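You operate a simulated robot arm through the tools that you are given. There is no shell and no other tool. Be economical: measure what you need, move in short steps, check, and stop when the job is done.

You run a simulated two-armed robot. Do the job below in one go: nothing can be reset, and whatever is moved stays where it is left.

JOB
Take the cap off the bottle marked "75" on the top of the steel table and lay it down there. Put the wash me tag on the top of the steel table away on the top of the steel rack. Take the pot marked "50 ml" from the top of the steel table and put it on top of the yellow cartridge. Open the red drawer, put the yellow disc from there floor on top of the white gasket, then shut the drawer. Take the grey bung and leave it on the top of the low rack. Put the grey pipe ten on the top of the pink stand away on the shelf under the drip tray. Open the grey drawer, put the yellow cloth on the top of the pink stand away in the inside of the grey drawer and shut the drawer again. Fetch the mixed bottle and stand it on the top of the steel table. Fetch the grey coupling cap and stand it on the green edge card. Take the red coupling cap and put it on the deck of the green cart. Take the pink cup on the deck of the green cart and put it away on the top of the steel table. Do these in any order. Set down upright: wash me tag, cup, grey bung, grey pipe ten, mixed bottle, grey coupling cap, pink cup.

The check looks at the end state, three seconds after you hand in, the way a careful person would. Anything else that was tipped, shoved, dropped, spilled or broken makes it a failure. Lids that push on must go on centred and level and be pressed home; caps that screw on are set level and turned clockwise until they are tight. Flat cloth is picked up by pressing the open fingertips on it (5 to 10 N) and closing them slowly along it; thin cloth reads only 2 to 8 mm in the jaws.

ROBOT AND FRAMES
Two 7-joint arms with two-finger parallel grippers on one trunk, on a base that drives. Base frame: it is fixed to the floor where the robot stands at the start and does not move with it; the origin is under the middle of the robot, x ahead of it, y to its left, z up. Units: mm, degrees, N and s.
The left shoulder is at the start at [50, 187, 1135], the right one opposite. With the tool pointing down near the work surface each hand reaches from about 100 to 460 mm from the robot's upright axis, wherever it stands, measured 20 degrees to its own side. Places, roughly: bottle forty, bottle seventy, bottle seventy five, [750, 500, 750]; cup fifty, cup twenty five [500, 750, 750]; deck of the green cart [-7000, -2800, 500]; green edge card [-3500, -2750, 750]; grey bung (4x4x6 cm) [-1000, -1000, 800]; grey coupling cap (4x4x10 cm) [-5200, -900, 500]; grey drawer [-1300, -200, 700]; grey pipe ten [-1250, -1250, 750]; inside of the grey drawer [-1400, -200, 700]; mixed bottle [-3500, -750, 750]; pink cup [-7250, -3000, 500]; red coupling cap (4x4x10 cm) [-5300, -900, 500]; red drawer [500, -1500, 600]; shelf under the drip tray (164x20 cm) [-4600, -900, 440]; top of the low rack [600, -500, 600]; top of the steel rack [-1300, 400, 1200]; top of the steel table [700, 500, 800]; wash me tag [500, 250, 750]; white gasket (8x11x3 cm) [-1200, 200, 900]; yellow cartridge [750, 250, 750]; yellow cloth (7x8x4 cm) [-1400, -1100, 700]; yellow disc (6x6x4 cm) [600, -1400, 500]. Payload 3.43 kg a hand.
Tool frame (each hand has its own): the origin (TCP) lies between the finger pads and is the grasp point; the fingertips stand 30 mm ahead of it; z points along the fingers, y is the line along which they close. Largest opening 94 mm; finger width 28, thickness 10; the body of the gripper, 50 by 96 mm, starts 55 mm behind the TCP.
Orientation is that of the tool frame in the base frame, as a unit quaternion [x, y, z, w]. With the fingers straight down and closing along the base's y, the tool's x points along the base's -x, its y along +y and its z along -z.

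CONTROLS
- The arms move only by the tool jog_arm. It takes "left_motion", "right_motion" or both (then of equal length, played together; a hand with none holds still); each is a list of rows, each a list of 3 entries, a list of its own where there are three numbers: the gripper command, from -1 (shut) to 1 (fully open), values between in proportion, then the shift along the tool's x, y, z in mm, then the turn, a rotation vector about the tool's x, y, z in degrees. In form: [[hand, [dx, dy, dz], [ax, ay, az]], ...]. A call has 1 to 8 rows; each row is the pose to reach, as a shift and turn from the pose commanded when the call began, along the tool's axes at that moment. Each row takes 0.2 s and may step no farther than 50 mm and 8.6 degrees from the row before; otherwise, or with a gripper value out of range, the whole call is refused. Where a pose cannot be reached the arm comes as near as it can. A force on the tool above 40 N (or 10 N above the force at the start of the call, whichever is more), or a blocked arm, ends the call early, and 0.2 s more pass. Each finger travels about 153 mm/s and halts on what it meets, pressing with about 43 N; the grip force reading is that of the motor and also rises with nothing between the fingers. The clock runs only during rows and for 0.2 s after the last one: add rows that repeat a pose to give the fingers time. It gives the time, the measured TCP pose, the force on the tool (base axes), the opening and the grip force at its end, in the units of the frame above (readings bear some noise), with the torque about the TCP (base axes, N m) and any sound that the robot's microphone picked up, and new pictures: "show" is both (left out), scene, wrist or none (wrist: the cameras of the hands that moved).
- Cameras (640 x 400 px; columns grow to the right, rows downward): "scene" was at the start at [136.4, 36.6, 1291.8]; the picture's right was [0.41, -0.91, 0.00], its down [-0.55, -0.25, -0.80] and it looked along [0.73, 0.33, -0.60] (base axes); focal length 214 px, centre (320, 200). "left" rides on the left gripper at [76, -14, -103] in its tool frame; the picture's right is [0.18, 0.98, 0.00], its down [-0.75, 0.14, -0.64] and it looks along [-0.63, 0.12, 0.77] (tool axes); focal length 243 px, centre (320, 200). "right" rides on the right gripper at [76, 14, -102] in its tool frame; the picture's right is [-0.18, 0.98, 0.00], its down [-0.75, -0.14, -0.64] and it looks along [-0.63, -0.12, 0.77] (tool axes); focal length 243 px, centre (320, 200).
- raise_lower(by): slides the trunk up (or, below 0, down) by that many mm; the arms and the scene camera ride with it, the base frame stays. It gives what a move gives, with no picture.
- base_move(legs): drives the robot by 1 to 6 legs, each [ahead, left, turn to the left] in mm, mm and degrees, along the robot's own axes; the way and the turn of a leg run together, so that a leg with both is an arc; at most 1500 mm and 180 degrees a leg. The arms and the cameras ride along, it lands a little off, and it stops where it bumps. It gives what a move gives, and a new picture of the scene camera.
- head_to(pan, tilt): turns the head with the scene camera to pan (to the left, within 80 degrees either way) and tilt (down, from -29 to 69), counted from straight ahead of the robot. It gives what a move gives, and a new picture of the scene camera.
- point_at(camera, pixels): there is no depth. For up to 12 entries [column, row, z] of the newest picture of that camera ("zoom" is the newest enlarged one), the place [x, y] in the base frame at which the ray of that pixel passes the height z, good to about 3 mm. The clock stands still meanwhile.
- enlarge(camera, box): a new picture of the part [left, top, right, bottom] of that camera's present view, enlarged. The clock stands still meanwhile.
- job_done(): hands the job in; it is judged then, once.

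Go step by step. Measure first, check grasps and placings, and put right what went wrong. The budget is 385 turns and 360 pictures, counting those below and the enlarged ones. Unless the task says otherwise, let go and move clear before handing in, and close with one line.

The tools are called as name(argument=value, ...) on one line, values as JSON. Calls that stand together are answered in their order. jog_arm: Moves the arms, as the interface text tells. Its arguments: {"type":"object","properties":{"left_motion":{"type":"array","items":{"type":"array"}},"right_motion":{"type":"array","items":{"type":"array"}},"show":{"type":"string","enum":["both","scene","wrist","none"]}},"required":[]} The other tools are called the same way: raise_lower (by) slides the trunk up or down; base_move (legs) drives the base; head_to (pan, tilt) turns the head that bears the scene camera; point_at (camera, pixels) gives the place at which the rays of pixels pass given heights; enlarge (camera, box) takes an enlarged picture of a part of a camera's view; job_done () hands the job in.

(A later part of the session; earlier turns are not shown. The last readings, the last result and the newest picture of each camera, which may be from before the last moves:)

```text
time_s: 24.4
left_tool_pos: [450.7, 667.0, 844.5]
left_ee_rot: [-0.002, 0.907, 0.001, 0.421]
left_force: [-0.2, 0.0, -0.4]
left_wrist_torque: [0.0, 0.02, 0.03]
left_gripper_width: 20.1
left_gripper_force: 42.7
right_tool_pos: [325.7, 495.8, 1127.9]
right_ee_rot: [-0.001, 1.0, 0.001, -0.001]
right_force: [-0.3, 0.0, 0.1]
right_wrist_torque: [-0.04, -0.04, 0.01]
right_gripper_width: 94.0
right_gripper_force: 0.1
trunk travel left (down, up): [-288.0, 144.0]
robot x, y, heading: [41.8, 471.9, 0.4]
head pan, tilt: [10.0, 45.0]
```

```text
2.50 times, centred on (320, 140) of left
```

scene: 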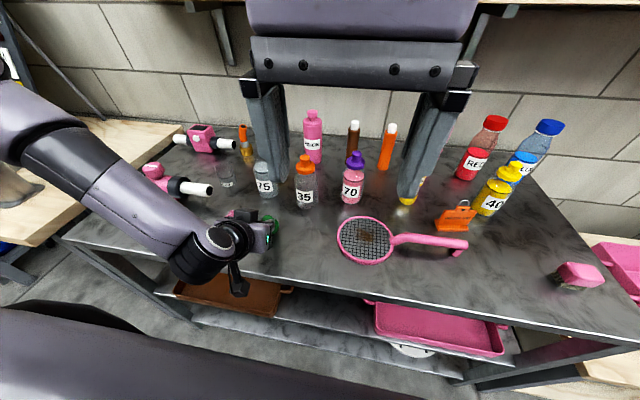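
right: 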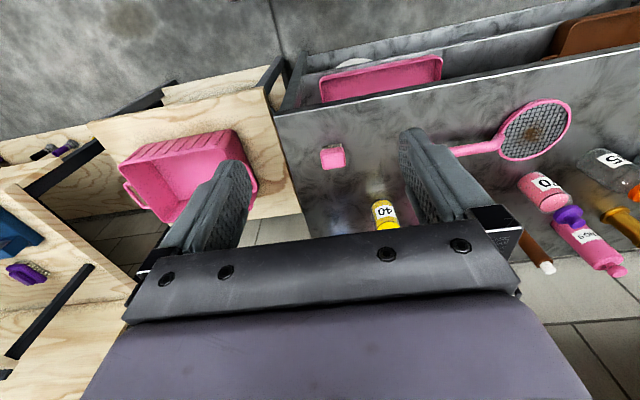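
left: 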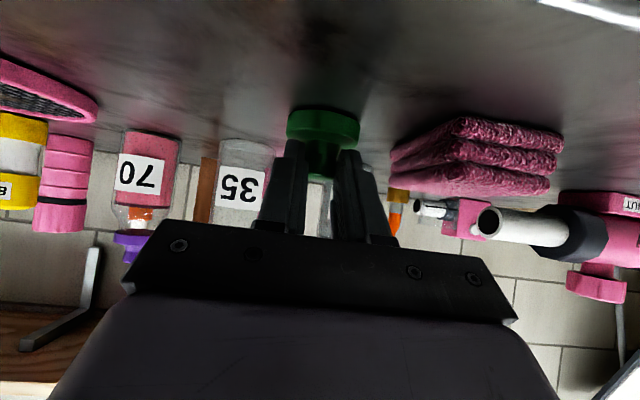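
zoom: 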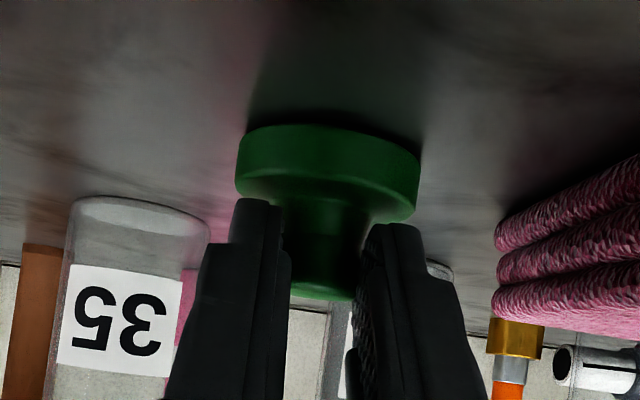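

Shadow is nearly meeting the cap. A few more mm.

raise_lower(by=-4)

raise_lower(by=-3)

raise_lower(by=-2)

enlarge(camera="left", box=[230, 60, 410, 220])

```text
time_s: 24.9
left_tool_pos: [451.5, 666.7, 841.2]
left_ee_rot: [-0.002, 0.907, 0.001, 0.421]
left_force: [-0.8, 0.0, -0.6]
left_wrist_torque: [0.02, 0.0, 0.03]
left_gripper_width: 20.2
left_gripper_force: 42.9
right_tool_pos: [324.6, 495.9, 1124.0]
right_ee_rot: [-0.001, 1.0, 0.0, -0.002]
right_force: [0.5, 0.8, 0.1]
right_wrist_torque: [-0.02, 0.03, 0.0]
right_gripper_width: 93.7
right_gripper_force: 0.1
trunk travel left (down, up): [-284.0, 148.0]
robot x, y, heading: [47.5, 472.9, 0.4]
head pan, tilt: [10.0, 45.0]
```

```text
time_s: 25.4
left_tool_pos: [450.6, 667.8, 837.8]
left_ee_rot: [-0.003, 0.907, 0.001, 0.422]
left_force: [0.2, -0.5, -1.0]
left_wrist_torque: [0.0, 0.02, 0.02]
left_gripper_width: 19.8
left_gripper_force: 42.8
right_tool_pos: [325.1, 494.9, 1120.0]
right_ee_rot: [-0.001, 1.0, 0.0, -0.001]
right_force: [-0.4, -0.3, -0.4]
right_wrist_torque: [0.02, -0.01, 0.01]
right_gripper_width: 94.0
right_gripper_force: 0.0
trunk travel left (down, up): [-281.0, 151.0]
robot x, y, heading: [43.2, 469.2, 0.3]
head pan, tilt: [10.0, 45.0]
```

```text
time_s: 25.9
left_tool_pos: [451.3, 666.5, 837.5]
left_ee_rot: [-0.003, 0.906, 0.001, 0.423]
left_force: [-1.9, 1.2, 6.4]
left_wrist_torque: [0.08, -0.12, -0.01]
left_gripper_width: 20.0
left_gripper_force: 43.6
right_tool_pos: [323.9, 495.6, 1118.5]
right_ee_rot: [0.0, 1.0, -0.001, -0.001]
right_force: [0.0, 0.6, 0.1]
right_wrist_torque: [-0.02, 0.03, 0.05]
right_gripper_width: 94.0
right_gripper_force: 0.0
trunk travel left (down, up): [-279.0, 153.0]
robot x, y, heading: [49.3, 470.8, 0.2]
head pan, tilt: [10.0, 45.0]
```

```text
2.50 times, centred on (320, 140) of left
```

zoom: 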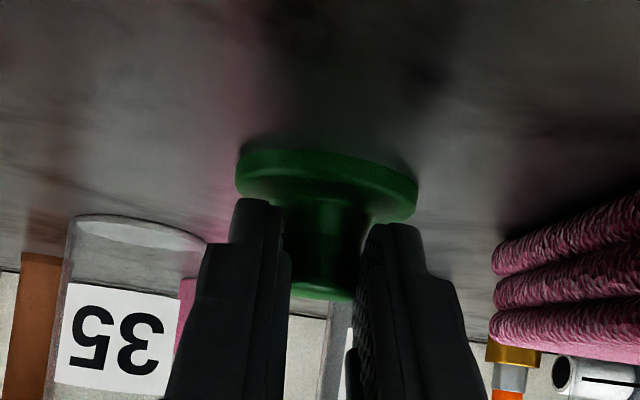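

Contact at z 837 (6 N). I release and back off along the fingers.

jog_arm(left_motion=[[-0.4, [0, 0, 0], [0, 0, 0]], [-0.4, [0, 0, 0], [0, 0, 0]], [-0.2, [-5, 0, -15], [0, 0, 0]], [0, [-10, 0, -50], [0, 0, 0]], [0, [-15, 0, -90], [0, 0, 0]]], show="both")

```text
time_s: 27.1
left_tool_pos: [441.1, 648.6, 890.7]
left_ee_rot: [-0.002, 0.907, 0.001, 0.421]
left_force: [-0.4, 0.1, -0.3]
left_wrist_torque: [0.04, -0.01, 0.02]
left_gripper_width: 47.1
left_gripper_force: 0.2
left hand out of reach, approached as far as the arm can: row 4, 5
right_tool_pos: [325.5, 495.0, 1117.5]
right_ee_rot: [-0.001, 1.0, 0.0, -0.001]
right_force: [-0.5, 0.2, 0.2]
right_wrist_torque: [0.02, 0.04, 0.01]
right_gripper_width: 93.9
right_gripper_force: 0.2
trunk travel left (down, up): [-279.0, 153.0]
robot x, y, heading: [47.7, 471.0, 0.3]
head pan, tilt: [10.0, 45.0]
```

scene: 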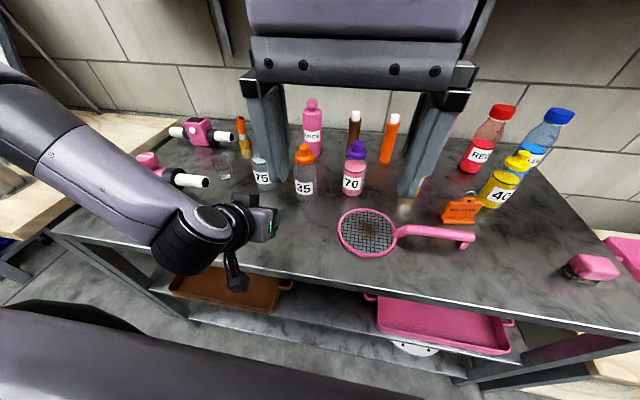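
left: 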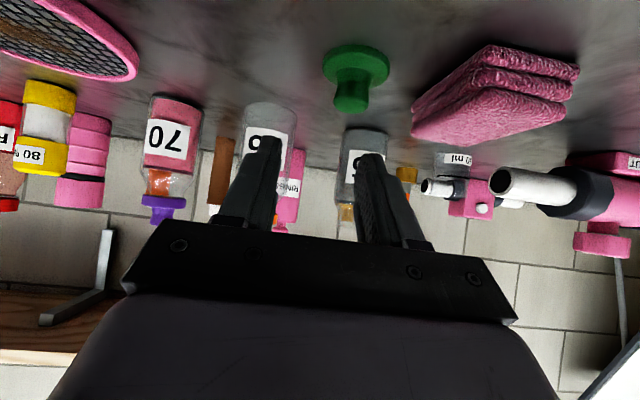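

The green cap stands by itself at (355,75) in the wrist view. Next the 50 ml pot: I raise the trunk and drive left 145 mm to have the pot on the left arm's good side.

raise_lower(by=60)

base_move(legs=[[0, 145, 0]])

```text
time_s: 28.1
left_tool_pos: [439.4, 648.9, 949.9]
left_ee_rot: [-0.002, 0.906, 0.001, 0.422]
left_force: [-0.3, 0.1, 0.2]
left_wrist_torque: [0.01, -0.02, -0.02]
left_gripper_width: 47.2
left_gripper_force: 0.0
right_tool_pos: [325.2, 494.8, 1177.2]
right_ee_rot: [-0.002, 1.0, 0.0, -0.001]
right_force: [0.9, 0.8, 0.0]
right_wrist_torque: [0.02, 0.0, -0.03]
right_gripper_width: 93.8
right_gripper_force: 0.0
trunk travel left (down, up): [-339.0, 93.0]
robot x, y, heading: [47.9, 471.9, 0.6]
head pan, tilt: [10.0, 45.0]
```

```text
time_s: 29.5
left_tool_pos: [439.8, 790.5, 950.4]
left_ee_rot: [-0.001, 0.907, 0.0, 0.422]
left_force: [-0.3, 0.2, -0.8]
left_wrist_torque: [-0.03, -0.01, -0.02]
left_gripper_width: 47.0
left_gripper_force: 0.1
right_tool_pos: [325.4, 638.4, 1178.4]
right_ee_rot: [0.001, 1.0, 0.0, -0.001]
right_force: [0.6, -0.4, -0.2]
right_wrist_torque: [-0.02, -0.03, -0.01]
right_gripper_width: 94.2
right_gripper_force: 0.1
trunk travel left (down, up): [-339.0, 93.0]
robot x, y, heading: [43.3, 617.6, -0.1]
head pan, tilt: [10.0, 45.0]
```

scene: 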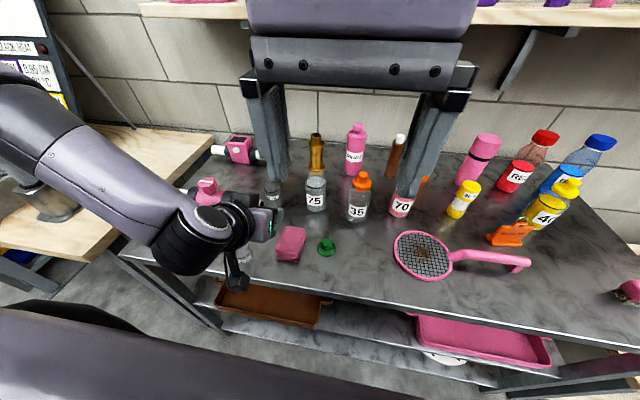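

The cap stands fine at (326,247). I move the right hand aside and bring the left hand up toward the pot for a look.

jog_arm(left_motion=[[0.4, [-18, 24, 11], [0, 0, 0]], [0.4, [-36, 48, 22], [0, 0, 0]], [0.4, [-54, 72, 33], [0, 0, 0]], [0.4, [-54, 72, 33], [0, 0, 0]]], right_motion=[[1, [35, -35, 0], [0, 0, 0]], [1, [70, -70, 0], [0, 0, 0]], [1, [105, -105, 0], [0, 0, 0]], [1, [140, -140, 0], [0, 0, 0]]], show="both")

```text
time_s: 29.9
left_tool_pos: [458.9, 810.9, 957.9]
left_ee_rot: [-0.001, 0.907, 0.0, 0.421]
left_force: [0.3, 0.3, -0.2]
left_wrist_torque: [-0.02, 0.01, -0.02]
left_gripper_width: 65.5
left_gripper_force: 0.1
right_tool_pos: [298.7, 604.3, 1173.4]
right_ee_rot: [0.02, 1.0, -0.001, -0.001]
right_force: [3.0, 1.1, -4.2]
right_wrist_torque: [-0.22, 0.0, -0.13]
right_gripper_width: 94.0
right_gripper_force: 0.1
trunk travel left (down, up): [-339.0, 93.0]
robot x, y, heading: [48.7, 613.6, 0.1]
head pan, tilt: [10.0, 45.0]
stopped in row 2 (right hand): the force on the tool passed its limit (the readings are from after the stop); the commanded pose is now the measured one
```

scene: 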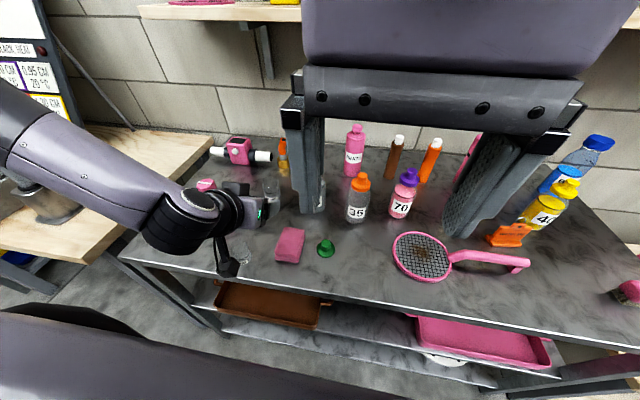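
right: 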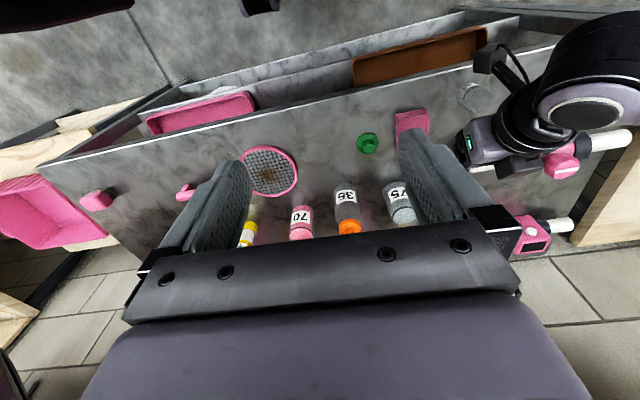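
left: 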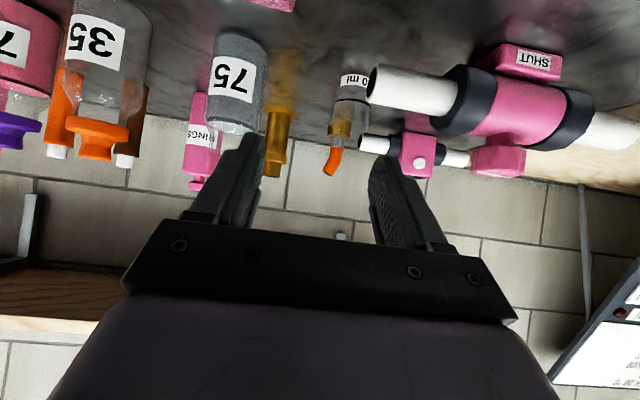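

The right hand bumped the robot's own structure when pulled back; I move it forward a touch and then sideways instead while the left hand continues.

jog_arm(left_motion=[[0.4, [-16, 17, 10], [0, 0, 0]], [0.4, [-32, 34, 20], [0, 0, 0]], [0.4, [-36, 52, 25], [0, 0, 0]], [0.4, [-36, 52, 25], [0, 0, 0]]], right_motion=[[1, [-20, 0, 0], [0, 0, 0]], [1, [-20, -40, 0], [0, 0, 0]], [1, [-20, -80, 0], [0, 0, 0]], [1, [-20, -120, 0], [0, 0, 0]]], show="both")

```text
time_s: 30.9
left_tool_pos: [503.9, 865.7, 968.6]
left_ee_rot: [0.0, 0.906, 0.001, 0.424]
left_force: [-0.1, -0.2, 0.1]
left_wrist_torque: [0.01, 0.0, 0.05]
left_gripper_width: 66.0
left_gripper_force: 0.0
right_tool_pos: [314.2, 483.1, 1174.5]
right_ee_rot: [0.02, 1.0, 0.0, 0.0]
right_force: [0.8, 0.1, -0.1]
right_wrist_torque: [0.04, -0.02, -0.01]
right_gripper_width: 94.3
right_gripper_force: 0.0
trunk travel left (down, up): [-339.0, 93.0]
robot x, y, heading: [42.6, 616.9, 0.3]
head pan, tilt: [10.0, 45.0]
```

scene: 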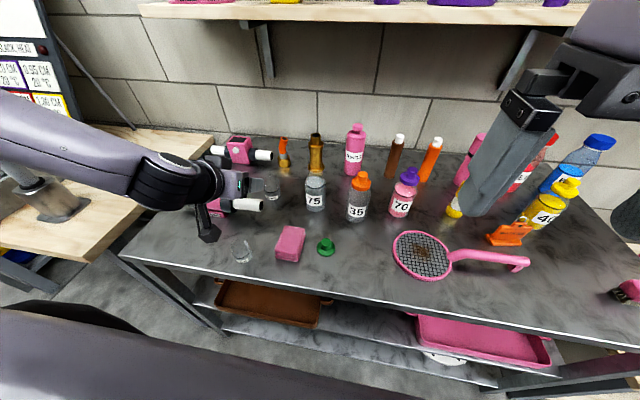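
right: 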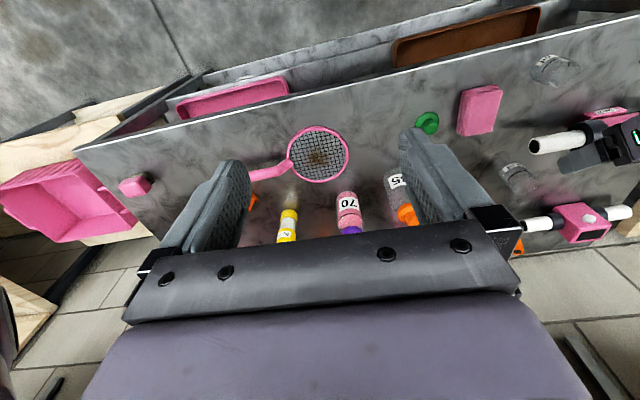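
left: 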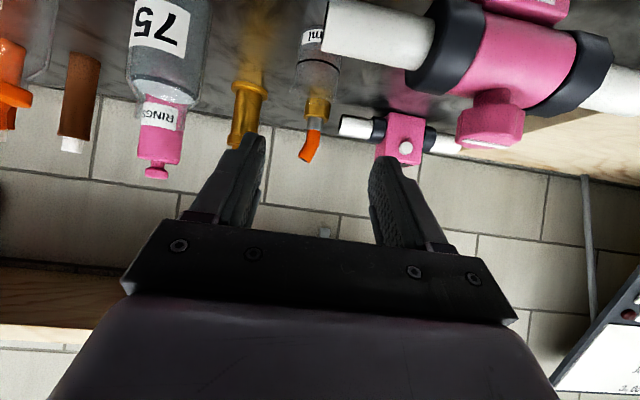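

I measure the pot, the pipe end and valve in the scene view to see whether the front valve interferes.

enlarge(camera="scene", box=[190, 130, 350, 260])

point_at(camera="scene", pixels=[[272, 192, 800], [264, 206, 840], [264, 206, 860], [315, 208, 800], [326, 253, 800], [246, 259, 800], [289, 170, 800], [272, 156, 840]])

point_at(camera="right", pixels=[[530, 150, 840], [530, 150, 860], [505, 165, 850], [528, 185, 800], [428, 114, 800]])

```text
3.08 times, centred on (270, 195) of scene
```

zoom: 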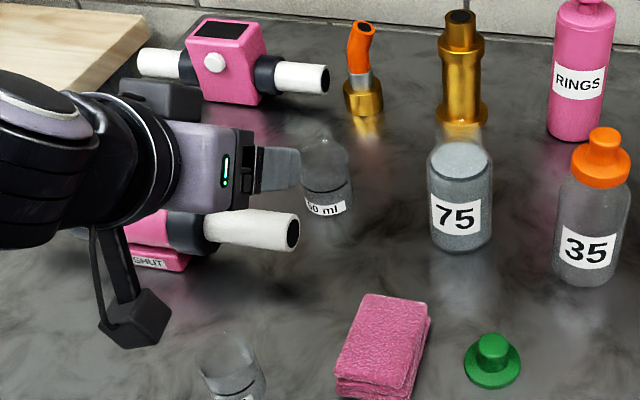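

```text
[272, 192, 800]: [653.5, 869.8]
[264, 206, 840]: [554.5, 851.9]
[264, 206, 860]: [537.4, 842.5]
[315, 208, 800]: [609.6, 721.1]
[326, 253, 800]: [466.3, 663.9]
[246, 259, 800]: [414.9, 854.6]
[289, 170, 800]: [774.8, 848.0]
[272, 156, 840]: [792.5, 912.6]
```

```text
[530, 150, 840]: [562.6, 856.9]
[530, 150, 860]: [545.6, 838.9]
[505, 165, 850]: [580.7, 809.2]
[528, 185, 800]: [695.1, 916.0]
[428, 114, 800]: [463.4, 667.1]
```

The pipe end sits at about (554,852,840), right under where the hand camera would be, so I'll approach the pot with the hand yawed ~35° to the left, coming from between bottle 75 and the pipe. First reduce tilt to 40° and shift right.

jog_arm(left_motion=[[0.4, [-10, -22, 12], [0, 5, 0]], [0.4, [-18, -44, 20], [0, 10, 0]], [0.4, [-23, -66, 27], [0, 10, 0]], [0.4, [-23, -66, 27], [0, 10, 0]]], show="none")

jog_arm(left_motion=[[0.4, [0, 0, 0], [-5.1, 0, -6.1]], [0.4, [0, 0, 0], [-10.2, 0, -12.2]], [0.4, [0, 0, 0], [-15.3, 0, -18.3]], [0.4, [0, 0, 0], [-20.4, 0, -24.4]], [0.4, [0, 0, 0], [-22.5, 0, -26.8]], [0.4, [0, 0, 0], [-22.5, 0, -26.8]]], show="both")

```text
time_s: 31.9
left_tool_pos: [538.3, 798.5, 968.1]
left_ee_rot: [-0.001, 0.94, 0.001, 0.341]
left_force: [-0.2, -0.2, 0.7]
left_wrist_torque: [-0.02, 0.01, 0.0]
left_gripper_width: 65.9
left_gripper_force: 0.0
right_tool_pos: [316.1, 483.9, 1175.0]
right_ee_rot: [0.02, 1.0, -0.001, -0.001]
right_force: [0.1, -0.7, -0.1]
right_wrist_torque: [0.0, -0.05, 0.02]
right_gripper_width: 94.0
right_gripper_force: 0.0
trunk travel left (down, up): [-339.0, 93.0]
robot x, y, heading: [48.5, 613.0, 0.1]
head pan, tilt: [10.0, 45.0]
```

```text
time_s: 33.3
left_tool_pos: [527.5, 828.6, 979.5]
left_ee_rot: [-0.284, 0.896, 0.103, 0.325]
left_force: [-0.5, -0.1, -0.7]
left_wrist_torque: [0.02, 0.03, 0.0]
left_gripper_width: 65.9
left_gripper_force: 0.2
left hand out of reach, approached as far as the arm can: row 3, 4, 5, 6
right_tool_pos: [315.9, 484.3, 1173.9]
right_ee_rot: [0.02, 1.0, -0.001, -0.001]
right_force: [-0.2, 0.0, 1.0]
right_wrist_torque: [-0.01, -0.03, 0.0]
right_gripper_width: 94.0
right_gripper_force: 0.0
trunk travel left (down, up): [-339.0, 93.0]
robot x, y, heading: [45.5, 615.2, -0.1]
head pan, tilt: [10.0, 45.0]
```

scene: 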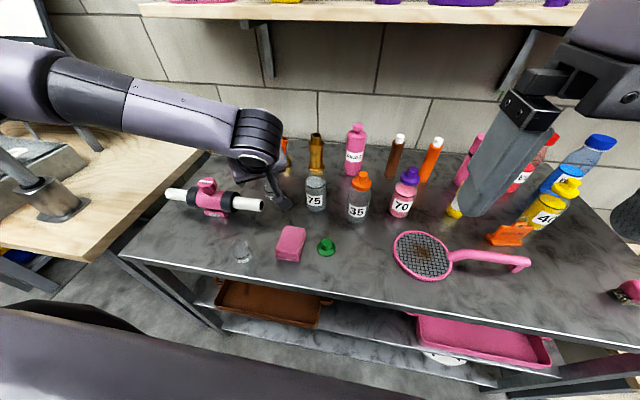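
left: 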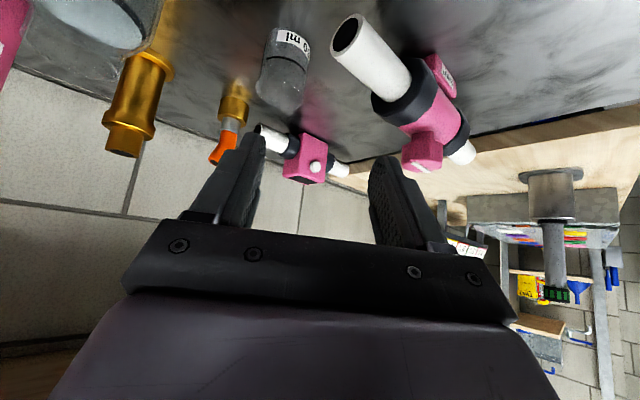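

The yaw works but reach limits it; I shift the base 110 mm right so the pot lies further to the left side.

base_move(legs=[[0, -110, 0]])

```text
time_s: 34.5
left_tool_pos: [526.8, 717.7, 979.5]
left_ee_rot: [-0.284, 0.896, 0.103, 0.325]
left_force: [0.9, -0.9, 0.6]
left_wrist_torque: [0.0, 0.0, 0.01]
left_gripper_width: 65.7
left_gripper_force: 0.1
right_tool_pos: [316.0, 373.2, 1173.8]
right_ee_rot: [0.019, 1.0, 0.0, -0.001]
right_force: [1.2, -0.6, 0.2]
right_wrist_torque: [0.04, 0.0, -0.01]
right_gripper_width: 94.1
right_gripper_force: 0.2
trunk travel left (down, up): [-339.0, 93.0]
robot x, y, heading: [44.9, 504.6, -0.0]
head pan, tilt: [10.0, 45.0]
```

scene: 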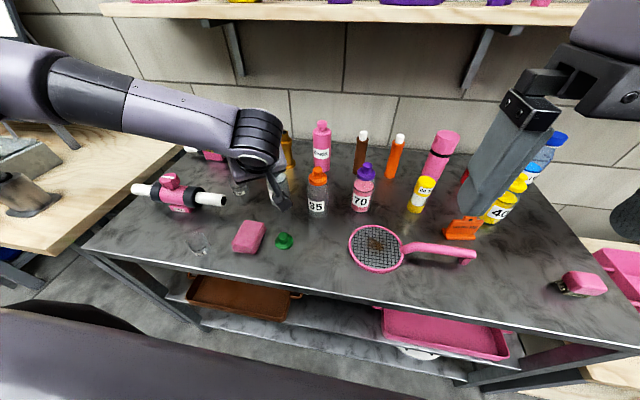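

I move left in y first at constant height, then forward toward the pot and look.

jog_arm(left_motion=[[0.4, [-16, 31, 14], [0, 0, 0]], [0.4, [-33, 61, 28], [0, 0, 0]], [0.4, [-49, 92, 41], [0, 0, 0]], [0.4, [-60, 75, 70], [0, 0, 0]], [0.4, [-66, 58, 95], [0, 0, 0]], [0.4, [-66, 58, 95], [0, 0, 0]]], show="both")

```text
time_s: 35.9
left_tool_pos: [585.0, 831.0, 950.0]
left_ee_rot: [-0.284, 0.896, 0.103, 0.325]
left_force: [0.6, 0.9, 0.1]
left_wrist_torque: [0.01, -0.02, 0.01]
left_gripper_width: 65.8
left_gripper_force: 0.1
right_tool_pos: [317.0, 374.7, 1174.7]
right_ee_rot: [0.019, 1.0, -0.001, 0.0]
right_force: [0.2, 0.7, -0.1]
right_wrist_torque: [-0.01, 0.01, -0.02]
right_gripper_width: 94.0
right_gripper_force: 0.2
trunk travel left (down, up): [-339.0, 93.0]
robot x, y, heading: [47.0, 506.2, 0.2]
head pan, tilt: [10.0, 45.0]
```

scene: 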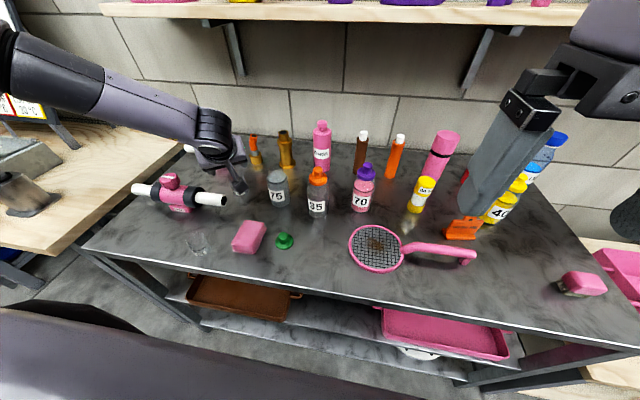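
left: 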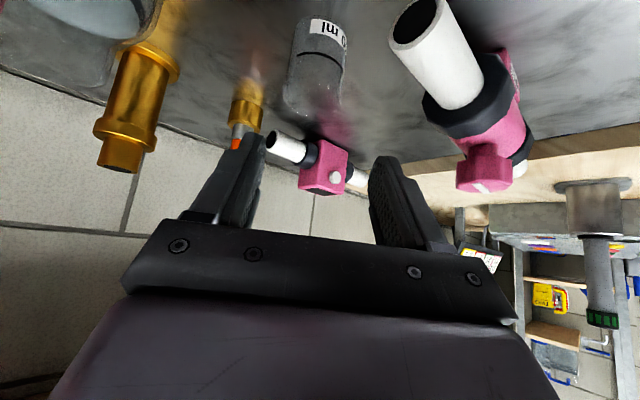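

Full reach now, no limit. The pot shows at (318,65); I enlarge and measure it.

enlarge(camera="left", box=[260, 0, 400, 140])

point_at(camera="left", pixels=[[324, 14, 800], [324, 14, 805], [312, 92, 840], [312, 92, 860], [312, 92, 870], [283, 88, 860], [342, 95, 860]])

```text
2.86 times, centred on (330, 70) of left
```

zoom: 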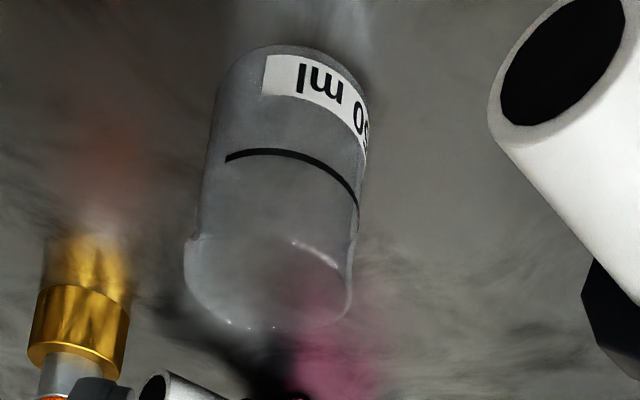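

```text
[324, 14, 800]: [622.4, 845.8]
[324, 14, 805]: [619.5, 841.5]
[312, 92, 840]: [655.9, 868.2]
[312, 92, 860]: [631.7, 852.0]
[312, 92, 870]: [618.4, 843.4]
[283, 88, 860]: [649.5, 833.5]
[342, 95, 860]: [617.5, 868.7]
```

Pot: diameter ≈47, rim z≈860, centre ≈(636,861). I move above it with fingers at 75 mm.

jog_arm(left_motion=[[0.6, [-5, -2, 35], [0, 0, 0]], [0.6, [-13, -5, 76], [0, 0, 0]], [0.6, [-13, -5, 76], [0, 0, 0]]], show="wrist")

```text
time_s: 36.7
left_tool_pos: [636.5, 859.3, 900.5]
left_ee_rot: [-0.283, 0.896, 0.103, 0.325]
left_force: [-0.5, 0.5, 0.2]
left_wrist_torque: [-0.02, 0.03, -0.01]
left_gripper_width: 75.1
left_gripper_force: 0.0
right_tool_pos: [315.2, 374.0, 1174.8]
right_ee_rot: [0.02, 1.0, -0.001, -0.001]
right_force: [-0.5, 0.0, -0.7]
right_wrist_torque: [-0.06, 0.03, 0.02]
right_gripper_width: 93.9
right_gripper_force: 0.0
trunk travel left (down, up): [-339.0, 93.0]
robot x, y, heading: [47.4, 506.1, 0.3]
head pan, tilt: [10.0, 45.0]
```

left: 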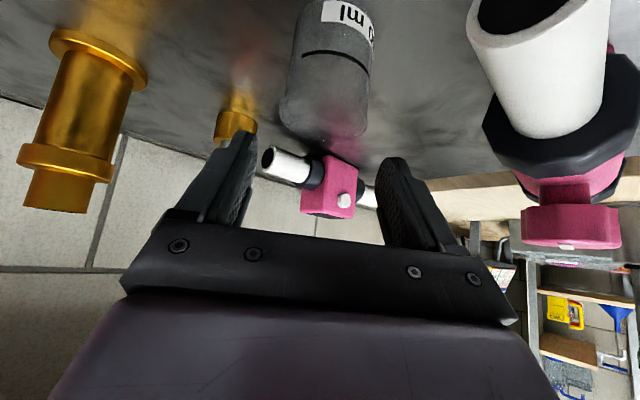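

The pot rim projects right under the TCP. I descend to z≈844 and close.

jog_arm(left_motion=[[0.6, [12, 0, 14.5], [0, 0, 0]], [0.6, [24, 0, 29], [0, 0, 0]], [0.6, [36.5, 0, 43.5], [0, 0, 0]], [0.6, [36.5, 0, 43.5], [0, 0, 0]], [0.2, [36.5, 0, 43.5], [0, 0, 0]], [-0.1, [36.5, 0, 43.5], [0, 0, 0]], [-0.4, [36.5, 0, 43.5], [0, 0, 0]], [-0.4, [36.5, 0, 43.5], [0, 0, 0]]], show="wrist")

```text
time_s: 38.5
left_tool_pos: [616.7, 872.4, 868.8]
left_ee_rot: [-0.283, 0.896, 0.102, 0.326]
left_force: [1.2, -0.5, 0.2]
left_wrist_torque: [-0.01, 0.04, -0.03]
left_gripper_width: 41.7
left_gripper_force: 42.7
left hand out of reach, approached as far as the arm can: row 1, 2, 3, 4, 5, 6, 7, 8
right_tool_pos: [316.3, 374.6, 1174.7]
right_ee_rot: [0.018, 1.0, 0.0, -0.001]
right_force: [-0.2, 0.4, 0.2]
right_wrist_torque: [0.0, -0.01, -0.01]
right_gripper_width: 94.0
right_gripper_force: 0.1
trunk travel left (down, up): [-339.0, 93.0]
robot x, y, heading: [46.5, 508.5, 0.2]
head pan, tilt: [10.0, 45.0]
```

left: 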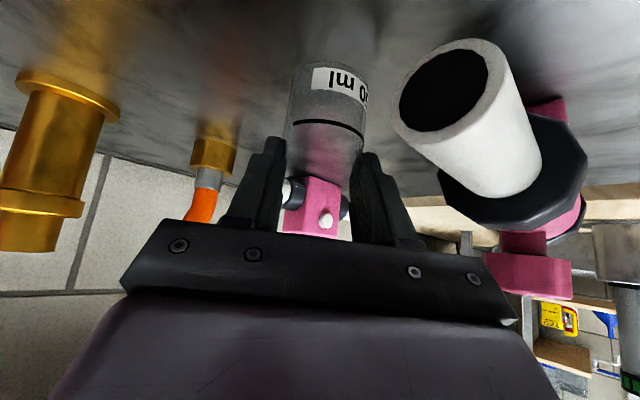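

The arm ran short of reach, yet the fingers closed on the pot at 41.7 mm near the tips. I lift a little with the trunk and check the hold.

raise_lower(by=25)

enlarge(camera="left", box=[220, 40, 420, 240])

enlarge(camera="scene", box=[180, 130, 300, 240])

```text
time_s: 39.2
left_tool_pos: [615.9, 871.3, 893.4]
left_ee_rot: [-0.284, 0.896, 0.103, 0.325]
left_force: [-0.6, -0.8, -0.7]
left_wrist_torque: [0.01, 0.03, 0.0]
left_gripper_width: 41.6
left_gripper_force: 43.3
right_tool_pos: [317.3, 373.8, 1199.1]
right_ee_rot: [0.02, 1.0, 0.0, -0.001]
right_force: [0.1, -0.2, 0.3]
right_wrist_torque: [-0.02, -0.02, 0.03]
right_gripper_width: 94.1
right_gripper_force: 0.1
trunk travel left (down, up): [-364.0, 68.0]
robot x, y, heading: [46.5, 502.6, 0.1]
head pan, tilt: [10.0, 45.0]
```

```text
2.00 times, centred on (320, 140) of left
```

zoom: 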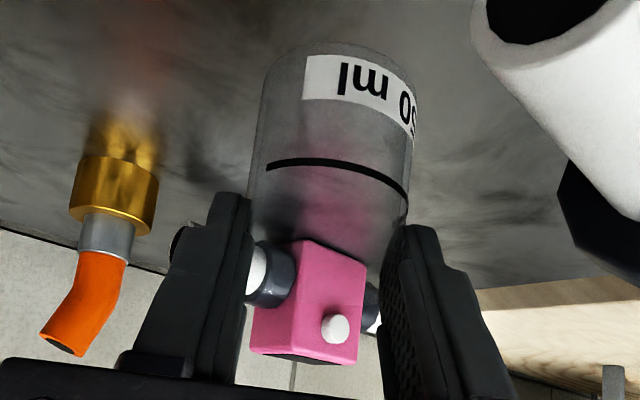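

```text
3.64 times, centred on (240, 185) of scene
```

zoom: 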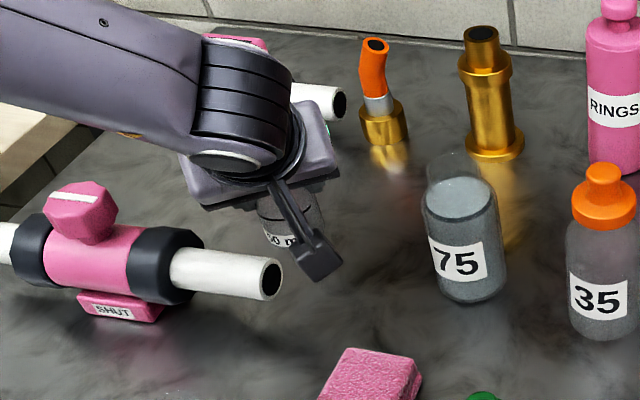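

The pot is held upright near its rim (bottom ≈69 mm below TCP). I raise the trunk, then retract over the clear front strip.

raise_lower(by=60)

jog_arm(left_motion=[[-0.4, [-25, 0, -30], [0, 0, 0]], [-0.4, [-10, 10, -60], [0, 0, 0]], [-0.4, [15, 20, -85], [0, 0, 0]], [-0.4, [40, 30, -108], [0, 0, 0]], [-0.4, [60, 41, -129], [0, 0, 0]], [-0.4, [60, 41, -129], [0, 0, 0]]], show="both")

```text
time_s: 40.2
left_tool_pos: [615.8, 871.3, 953.2]
left_ee_rot: [-0.284, 0.896, 0.103, 0.325]
left_force: [-0.3, -0.3, 0.2]
left_wrist_torque: [0.01, 0.0, -0.01]
left_gripper_width: 41.5
left_gripper_force: 43.4
right_tool_pos: [315.6, 374.0, 1260.4]
right_ee_rot: [0.02, 1.0, -0.001, 0.0]
right_force: [0.5, 0.6, 0.2]
right_wrist_torque: [0.02, -0.03, -0.02]
right_gripper_width: 94.0
right_gripper_force: 0.0
trunk travel left (down, up): [-424.0, 8.0]
robot x, y, heading: [45.3, 506.1, 0.2]
head pan, tilt: [10.0, 45.0]
```

```text
time_s: 41.6
left_tool_pos: [485.4, 832.1, 1013.0]
left_ee_rot: [-0.283, 0.897, 0.102, 0.325]
left_force: [-0.6, -0.1, -0.6]
left_wrist_torque: [-0.01, 0.0, 0.01]
left_gripper_width: 41.5
left_gripper_force: 43.4
right_tool_pos: [316.5, 374.8, 1258.9]
right_ee_rot: [0.02, 1.0, -0.001, -0.001]
right_force: [0.4, 0.0, 0.3]
right_wrist_torque: [0.01, 0.0, -0.03]
right_gripper_width: 94.0
right_gripper_force: 0.0
trunk travel left (down, up): [-424.0, 8.0]
robot x, y, heading: [47.8, 506.5, -0.0]
head pan, tilt: [10.0, 45.0]
```

scene: 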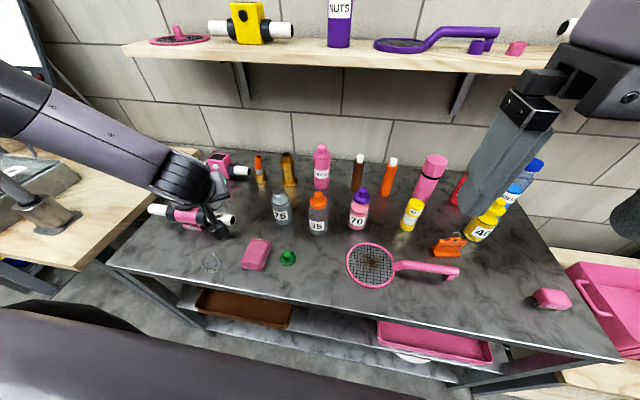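
left: 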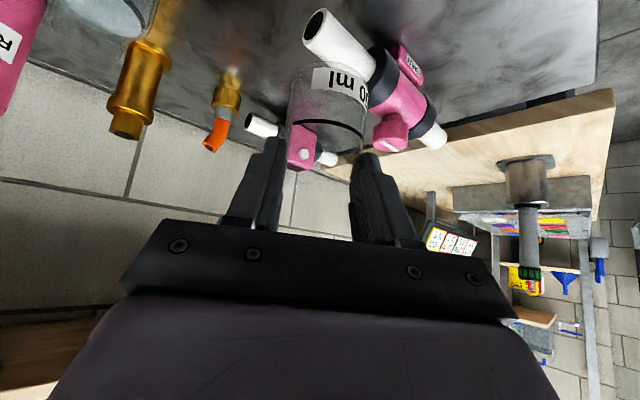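

I now drive right ~520 mm (a few mm off the table) to bring the cartridge into the left hand's range.

base_move(legs=[[-5, -520, 0]])

```text
time_s: 44.7
left_tool_pos: [482.6, 316.2, 1013.3]
left_ee_rot: [-0.287, 0.895, 0.104, 0.325]
left_force: [0.6, 0.1, -0.1]
left_wrist_torque: [0.01, 0.01, -0.01]
left_gripper_width: 41.6
left_gripper_force: 42.7
right_tool_pos: [315.0, -142.3, 1259.9]
right_ee_rot: [0.016, 1.0, -0.001, -0.002]
right_force: [0.0, -1.0, -0.1]
right_wrist_torque: [0.02, -0.01, -0.03]
right_gripper_width: 94.2
right_gripper_force: 0.0
trunk travel left (down, up): [-424.0, 8.0]
robot x, y, heading: [42.1, -12.9, 0.5]
head pan, tilt: [10.0, 45.0]
```

scene: 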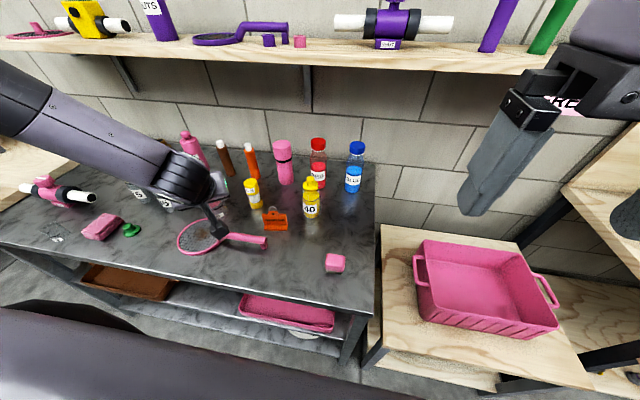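

I enlarge the cartridge area and measure it.

enlarge(camera="scene", box=[210, 130, 330, 250])

point_at(camera="scene", pixels=[[254, 204, 800], [250, 182, 870], [250, 182, 880], [250, 182, 890], [250, 182, 900], [276, 230, 800], [312, 212, 800]])

```text
3.33 times, centred on (270, 190) of scene
```

zoom: 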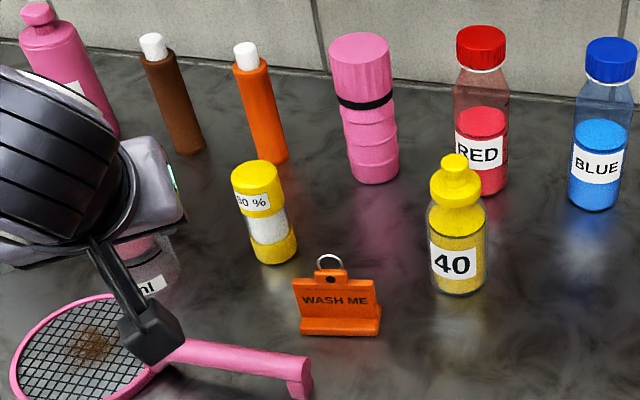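

```text
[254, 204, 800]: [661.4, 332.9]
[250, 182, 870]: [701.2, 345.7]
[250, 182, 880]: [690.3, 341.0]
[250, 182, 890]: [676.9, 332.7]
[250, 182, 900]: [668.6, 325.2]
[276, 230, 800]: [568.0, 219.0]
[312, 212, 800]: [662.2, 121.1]
```

Cartridge: base ≈(652,321), top near z≈912. I move the pot nearer (kept ≥40 mm above it) and look with the wrist camera.

jog_arm(left_motion=[[-0.4, [-26, -25, 11], [0, 0, 0]], [-0.4, [-52, -50, 22], [0, 0, 0]], [-0.4, [-78, -75, 33], [0, 0, 0]], [-0.4, [-78, -75, 33], [0, 0, 0]]], show="both")

```text
time_s: 45.7
left_tool_pos: [590.7, 299.2, 1039.8]
left_ee_rot: [-0.286, 0.895, 0.104, 0.325]
left_force: [0.1, -0.2, 0.7]
left_wrist_torque: [-0.04, 0.0, 0.01]
left_gripper_width: 41.5
left_gripper_force: 42.8
right_tool_pos: [315.1, -142.7, 1259.4]
right_ee_rot: [0.016, 1.0, -0.001, 0.0]
right_force: [0.0, 0.2, 0.8]
right_wrist_torque: [-0.03, -0.02, -0.02]
right_gripper_width: 94.0
right_gripper_force: 0.1
trunk travel left (down, up): [-424.0, 8.0]
robot x, y, heading: [45.8, -15.7, 0.3]
head pan, tilt: [10.0, 45.0]
```

scene: 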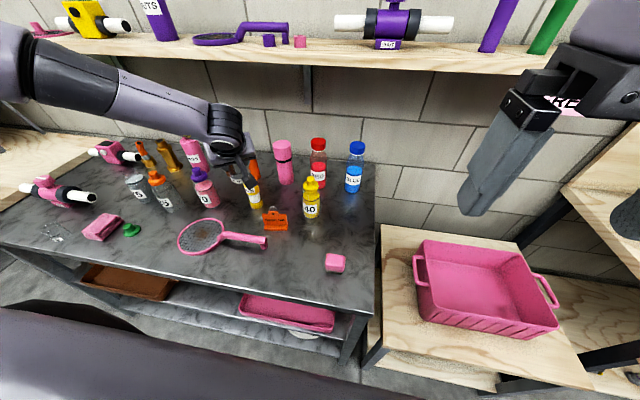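
left: 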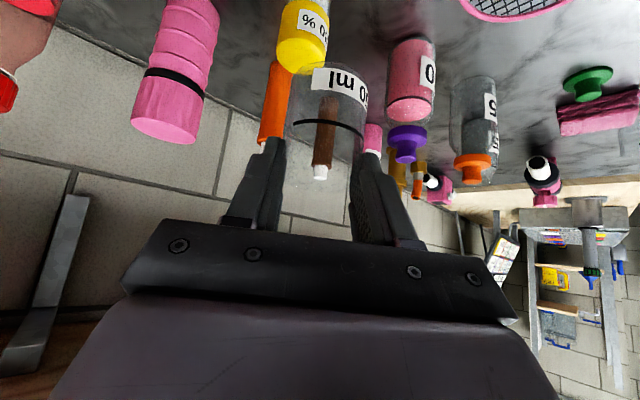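

I enlarge the wrist view to measure both pot base and cartridge top.

enlarge(camera="left", box=[240, 0, 400, 200])

point_at(camera="left", pixels=[[302, 48, 900], [302, 48, 910], [302, 48, 920], [278, 45, 910], [326, 52, 910], [330, 75, 971], [330, 62, 971], [330, 85, 971], [287, 80, 971], [369, 85, 971]])

```text
2.00 times, centred on (320, 100) of left
```

zoom: 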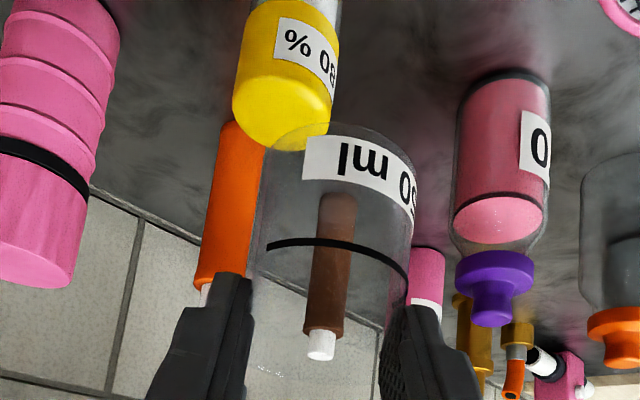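

```text
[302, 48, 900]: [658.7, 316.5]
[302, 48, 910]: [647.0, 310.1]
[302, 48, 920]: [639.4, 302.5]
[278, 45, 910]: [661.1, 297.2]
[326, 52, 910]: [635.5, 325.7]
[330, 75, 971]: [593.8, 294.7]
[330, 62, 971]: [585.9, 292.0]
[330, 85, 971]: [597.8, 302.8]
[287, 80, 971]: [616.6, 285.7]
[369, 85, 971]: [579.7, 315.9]
```

Pot base centre ≈(598,301), cartridge top ≈(652,316). I shift over it, with the pot bottom about 22 mm above.

jog_arm(left_motion=[[-0.4, [-9, -9, 25], [0, 0, 0]], [-0.4, [-18, -18, 61], [0, 0, 0]], [-0.4, [-18, -18, 61], [0, 0, 0]]], show="both")

enlarge(camera="left", box=[240, 0, 400, 200])

enlarge(camera="scene", box=[210, 120, 310, 230])

```text
time_s: 46.5
left_tool_pos: [636.0, 322.2, 1006.7]
left_ee_rot: [-0.286, 0.895, 0.104, 0.325]
left_force: [-0.5, -0.1, 0.0]
left_wrist_torque: [-0.02, 0.01, 0.0]
left_gripper_width: 41.7
left_gripper_force: 42.7
left hand out of reach, approached as far as the arm can: row 2, 3
right_tool_pos: [315.1, -142.9, 1259.8]
right_ee_rot: [0.015, 1.0, 0.0, -0.001]
right_force: [0.3, 1.0, 0.0]
right_wrist_torque: [0.01, 0.0, -0.01]
right_gripper_width: 93.9
right_gripper_force: 0.0
trunk travel left (down, up): [-424.0, 8.0]
robot x, y, heading: [43.2, -15.7, 0.8]
head pan, tilt: [10.0, 45.0]
```

scene: 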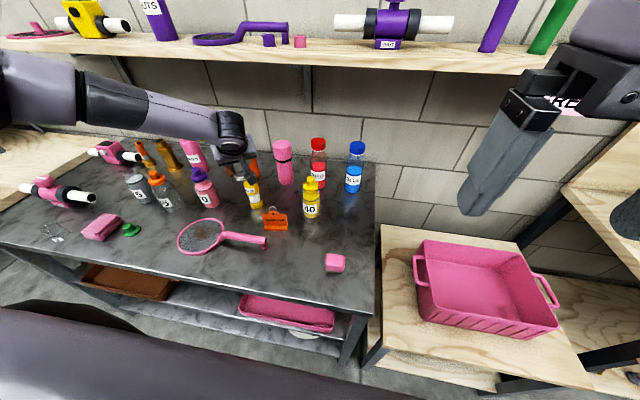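
left: 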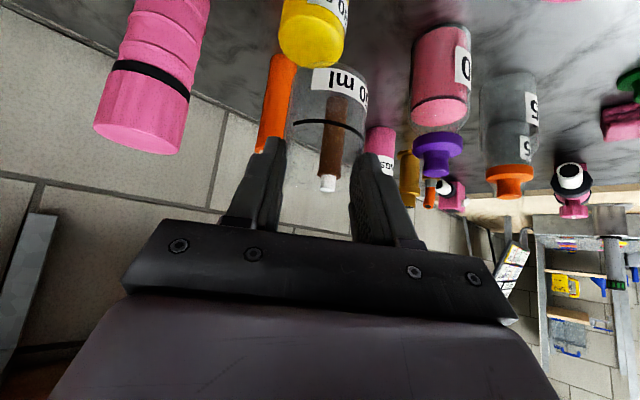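

```text
2.00 times, centred on (320, 100) of left
```

zoom: 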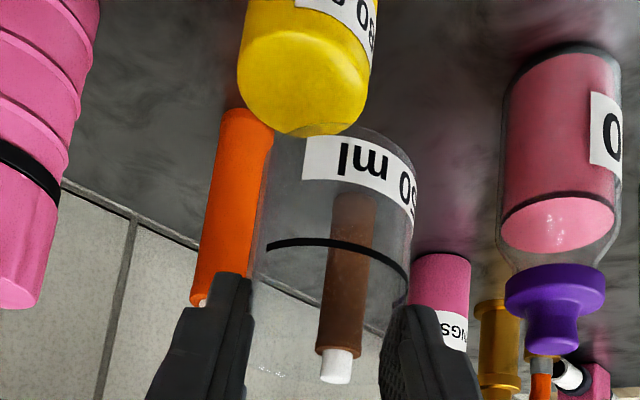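

```text
3.64 times, centred on (260, 175) of scene
```

zoom: 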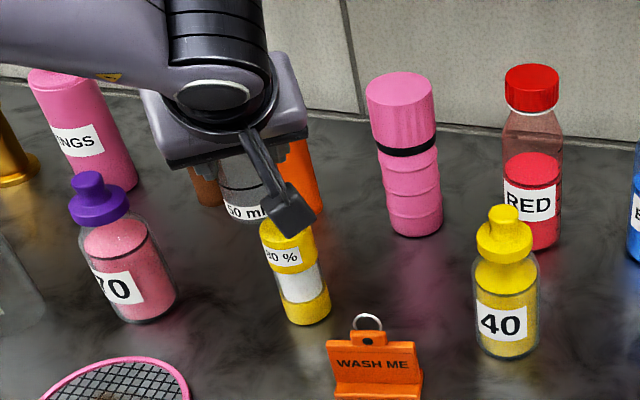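

Geometry agrees with my estimate; only reach limits it. I shift the base right 50 mm and then move the hand back over the cartridge.

base_move(legs=[[5, -60, 0]])

```text
time_s: 47.4
left_tool_pos: [641.8, 260.6, 1008.8]
left_ee_rot: [-0.286, 0.895, 0.103, 0.325]
left_force: [-0.1, -0.2, 0.0]
left_wrist_torque: [0.07, 0.03, 0.01]
left_gripper_width: 41.6
left_gripper_force: 43.1
right_tool_pos: [320.4, -204.2, 1259.5]
right_ee_rot: [0.016, 1.0, 0.0, -0.001]
right_force: [0.2, -1.3, 0.6]
right_wrist_torque: [0.08, 0.01, 0.02]
right_gripper_width: 94.2
right_gripper_force: 0.1
trunk travel left (down, up): [-424.0, 8.0]
robot x, y, heading: [44.5, -70.9, 0.5]
head pan, tilt: [10.0, 45.0]
```

scene: 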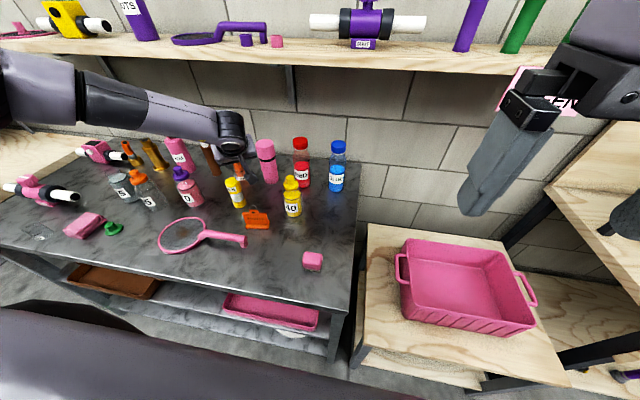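

Move the hand 54 mm left to be over the cartridge.

jog_arm(left_motion=[[-0.4, [-13, 21, 11], [0, 0, 0]], [-0.4, [-26, 43, 22], [0, 0, 0]], [-0.4, [-26, 43, 22], [0, 0, 0]]], show="wrist")

enlarge(camera="left", box=[240, 0, 400, 200])

enlarge(camera="scene", box=[190, 120, 310, 230])

```text
time_s: 48.2
left_tool_pos: [645.2, 315.0, 1007.4]
left_ee_rot: [-0.285, 0.896, 0.102, 0.325]
left_force: [-0.2, -0.4, 0.5]
left_wrist_torque: [-0.01, 0.0, 0.02]
left_gripper_width: 41.5
left_gripper_force: 43.1
right_tool_pos: [320.0, -203.3, 1259.4]
right_ee_rot: [0.017, 1.0, -0.001, -0.001]
right_force: [0.2, -0.5, 0.3]
right_wrist_torque: [0.0, 0.0, 0.02]
right_gripper_width: 94.1
right_gripper_force: 0.1
trunk travel left (down, up): [-424.0, 8.0]
robot x, y, heading: [46.4, -73.6, 0.3]
head pan, tilt: [10.0, 45.0]
```

left: 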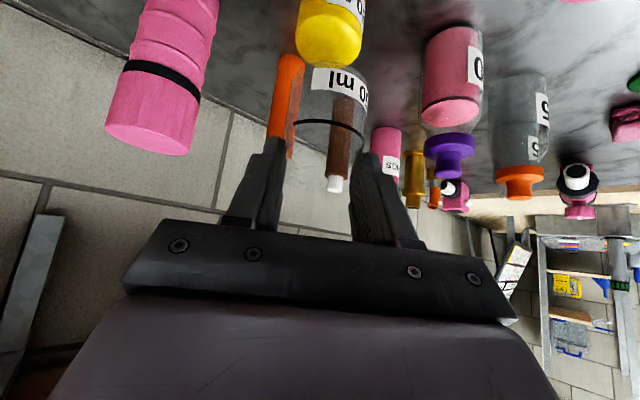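

```text
2.00 times, centred on (320, 100) of left
```

zoom: 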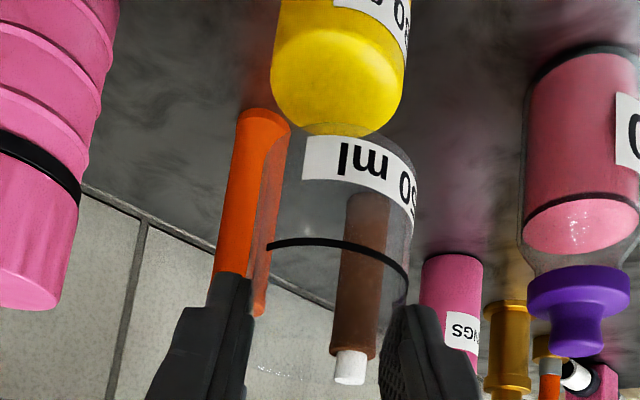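

```text
3.64 times, centred on (250, 175) of scene
```

zoom: 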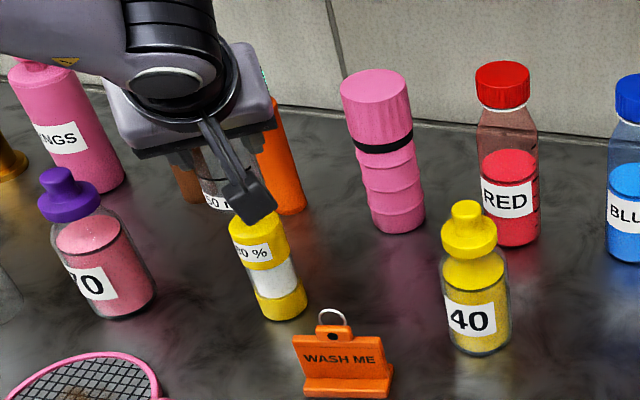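

Measure the cartridge top and pot base again from this view.

point_at(camera="left", pixels=[[329, 41, 912], [296, 37, 912], [362, 37, 912], [329, 67, 912], [331, 82, 938], [331, 61, 938], [292, 80, 938], [368, 84, 938]])

point_at(camera="scene", pixels=[[240.5, 205, 800], [235, 176, 912]])

```text
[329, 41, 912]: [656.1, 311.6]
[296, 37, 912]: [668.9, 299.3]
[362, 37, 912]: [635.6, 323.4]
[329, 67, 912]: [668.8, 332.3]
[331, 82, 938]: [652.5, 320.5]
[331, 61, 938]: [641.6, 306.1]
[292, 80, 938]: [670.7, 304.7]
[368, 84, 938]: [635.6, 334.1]
```

```text
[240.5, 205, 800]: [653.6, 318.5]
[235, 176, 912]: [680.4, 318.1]
```

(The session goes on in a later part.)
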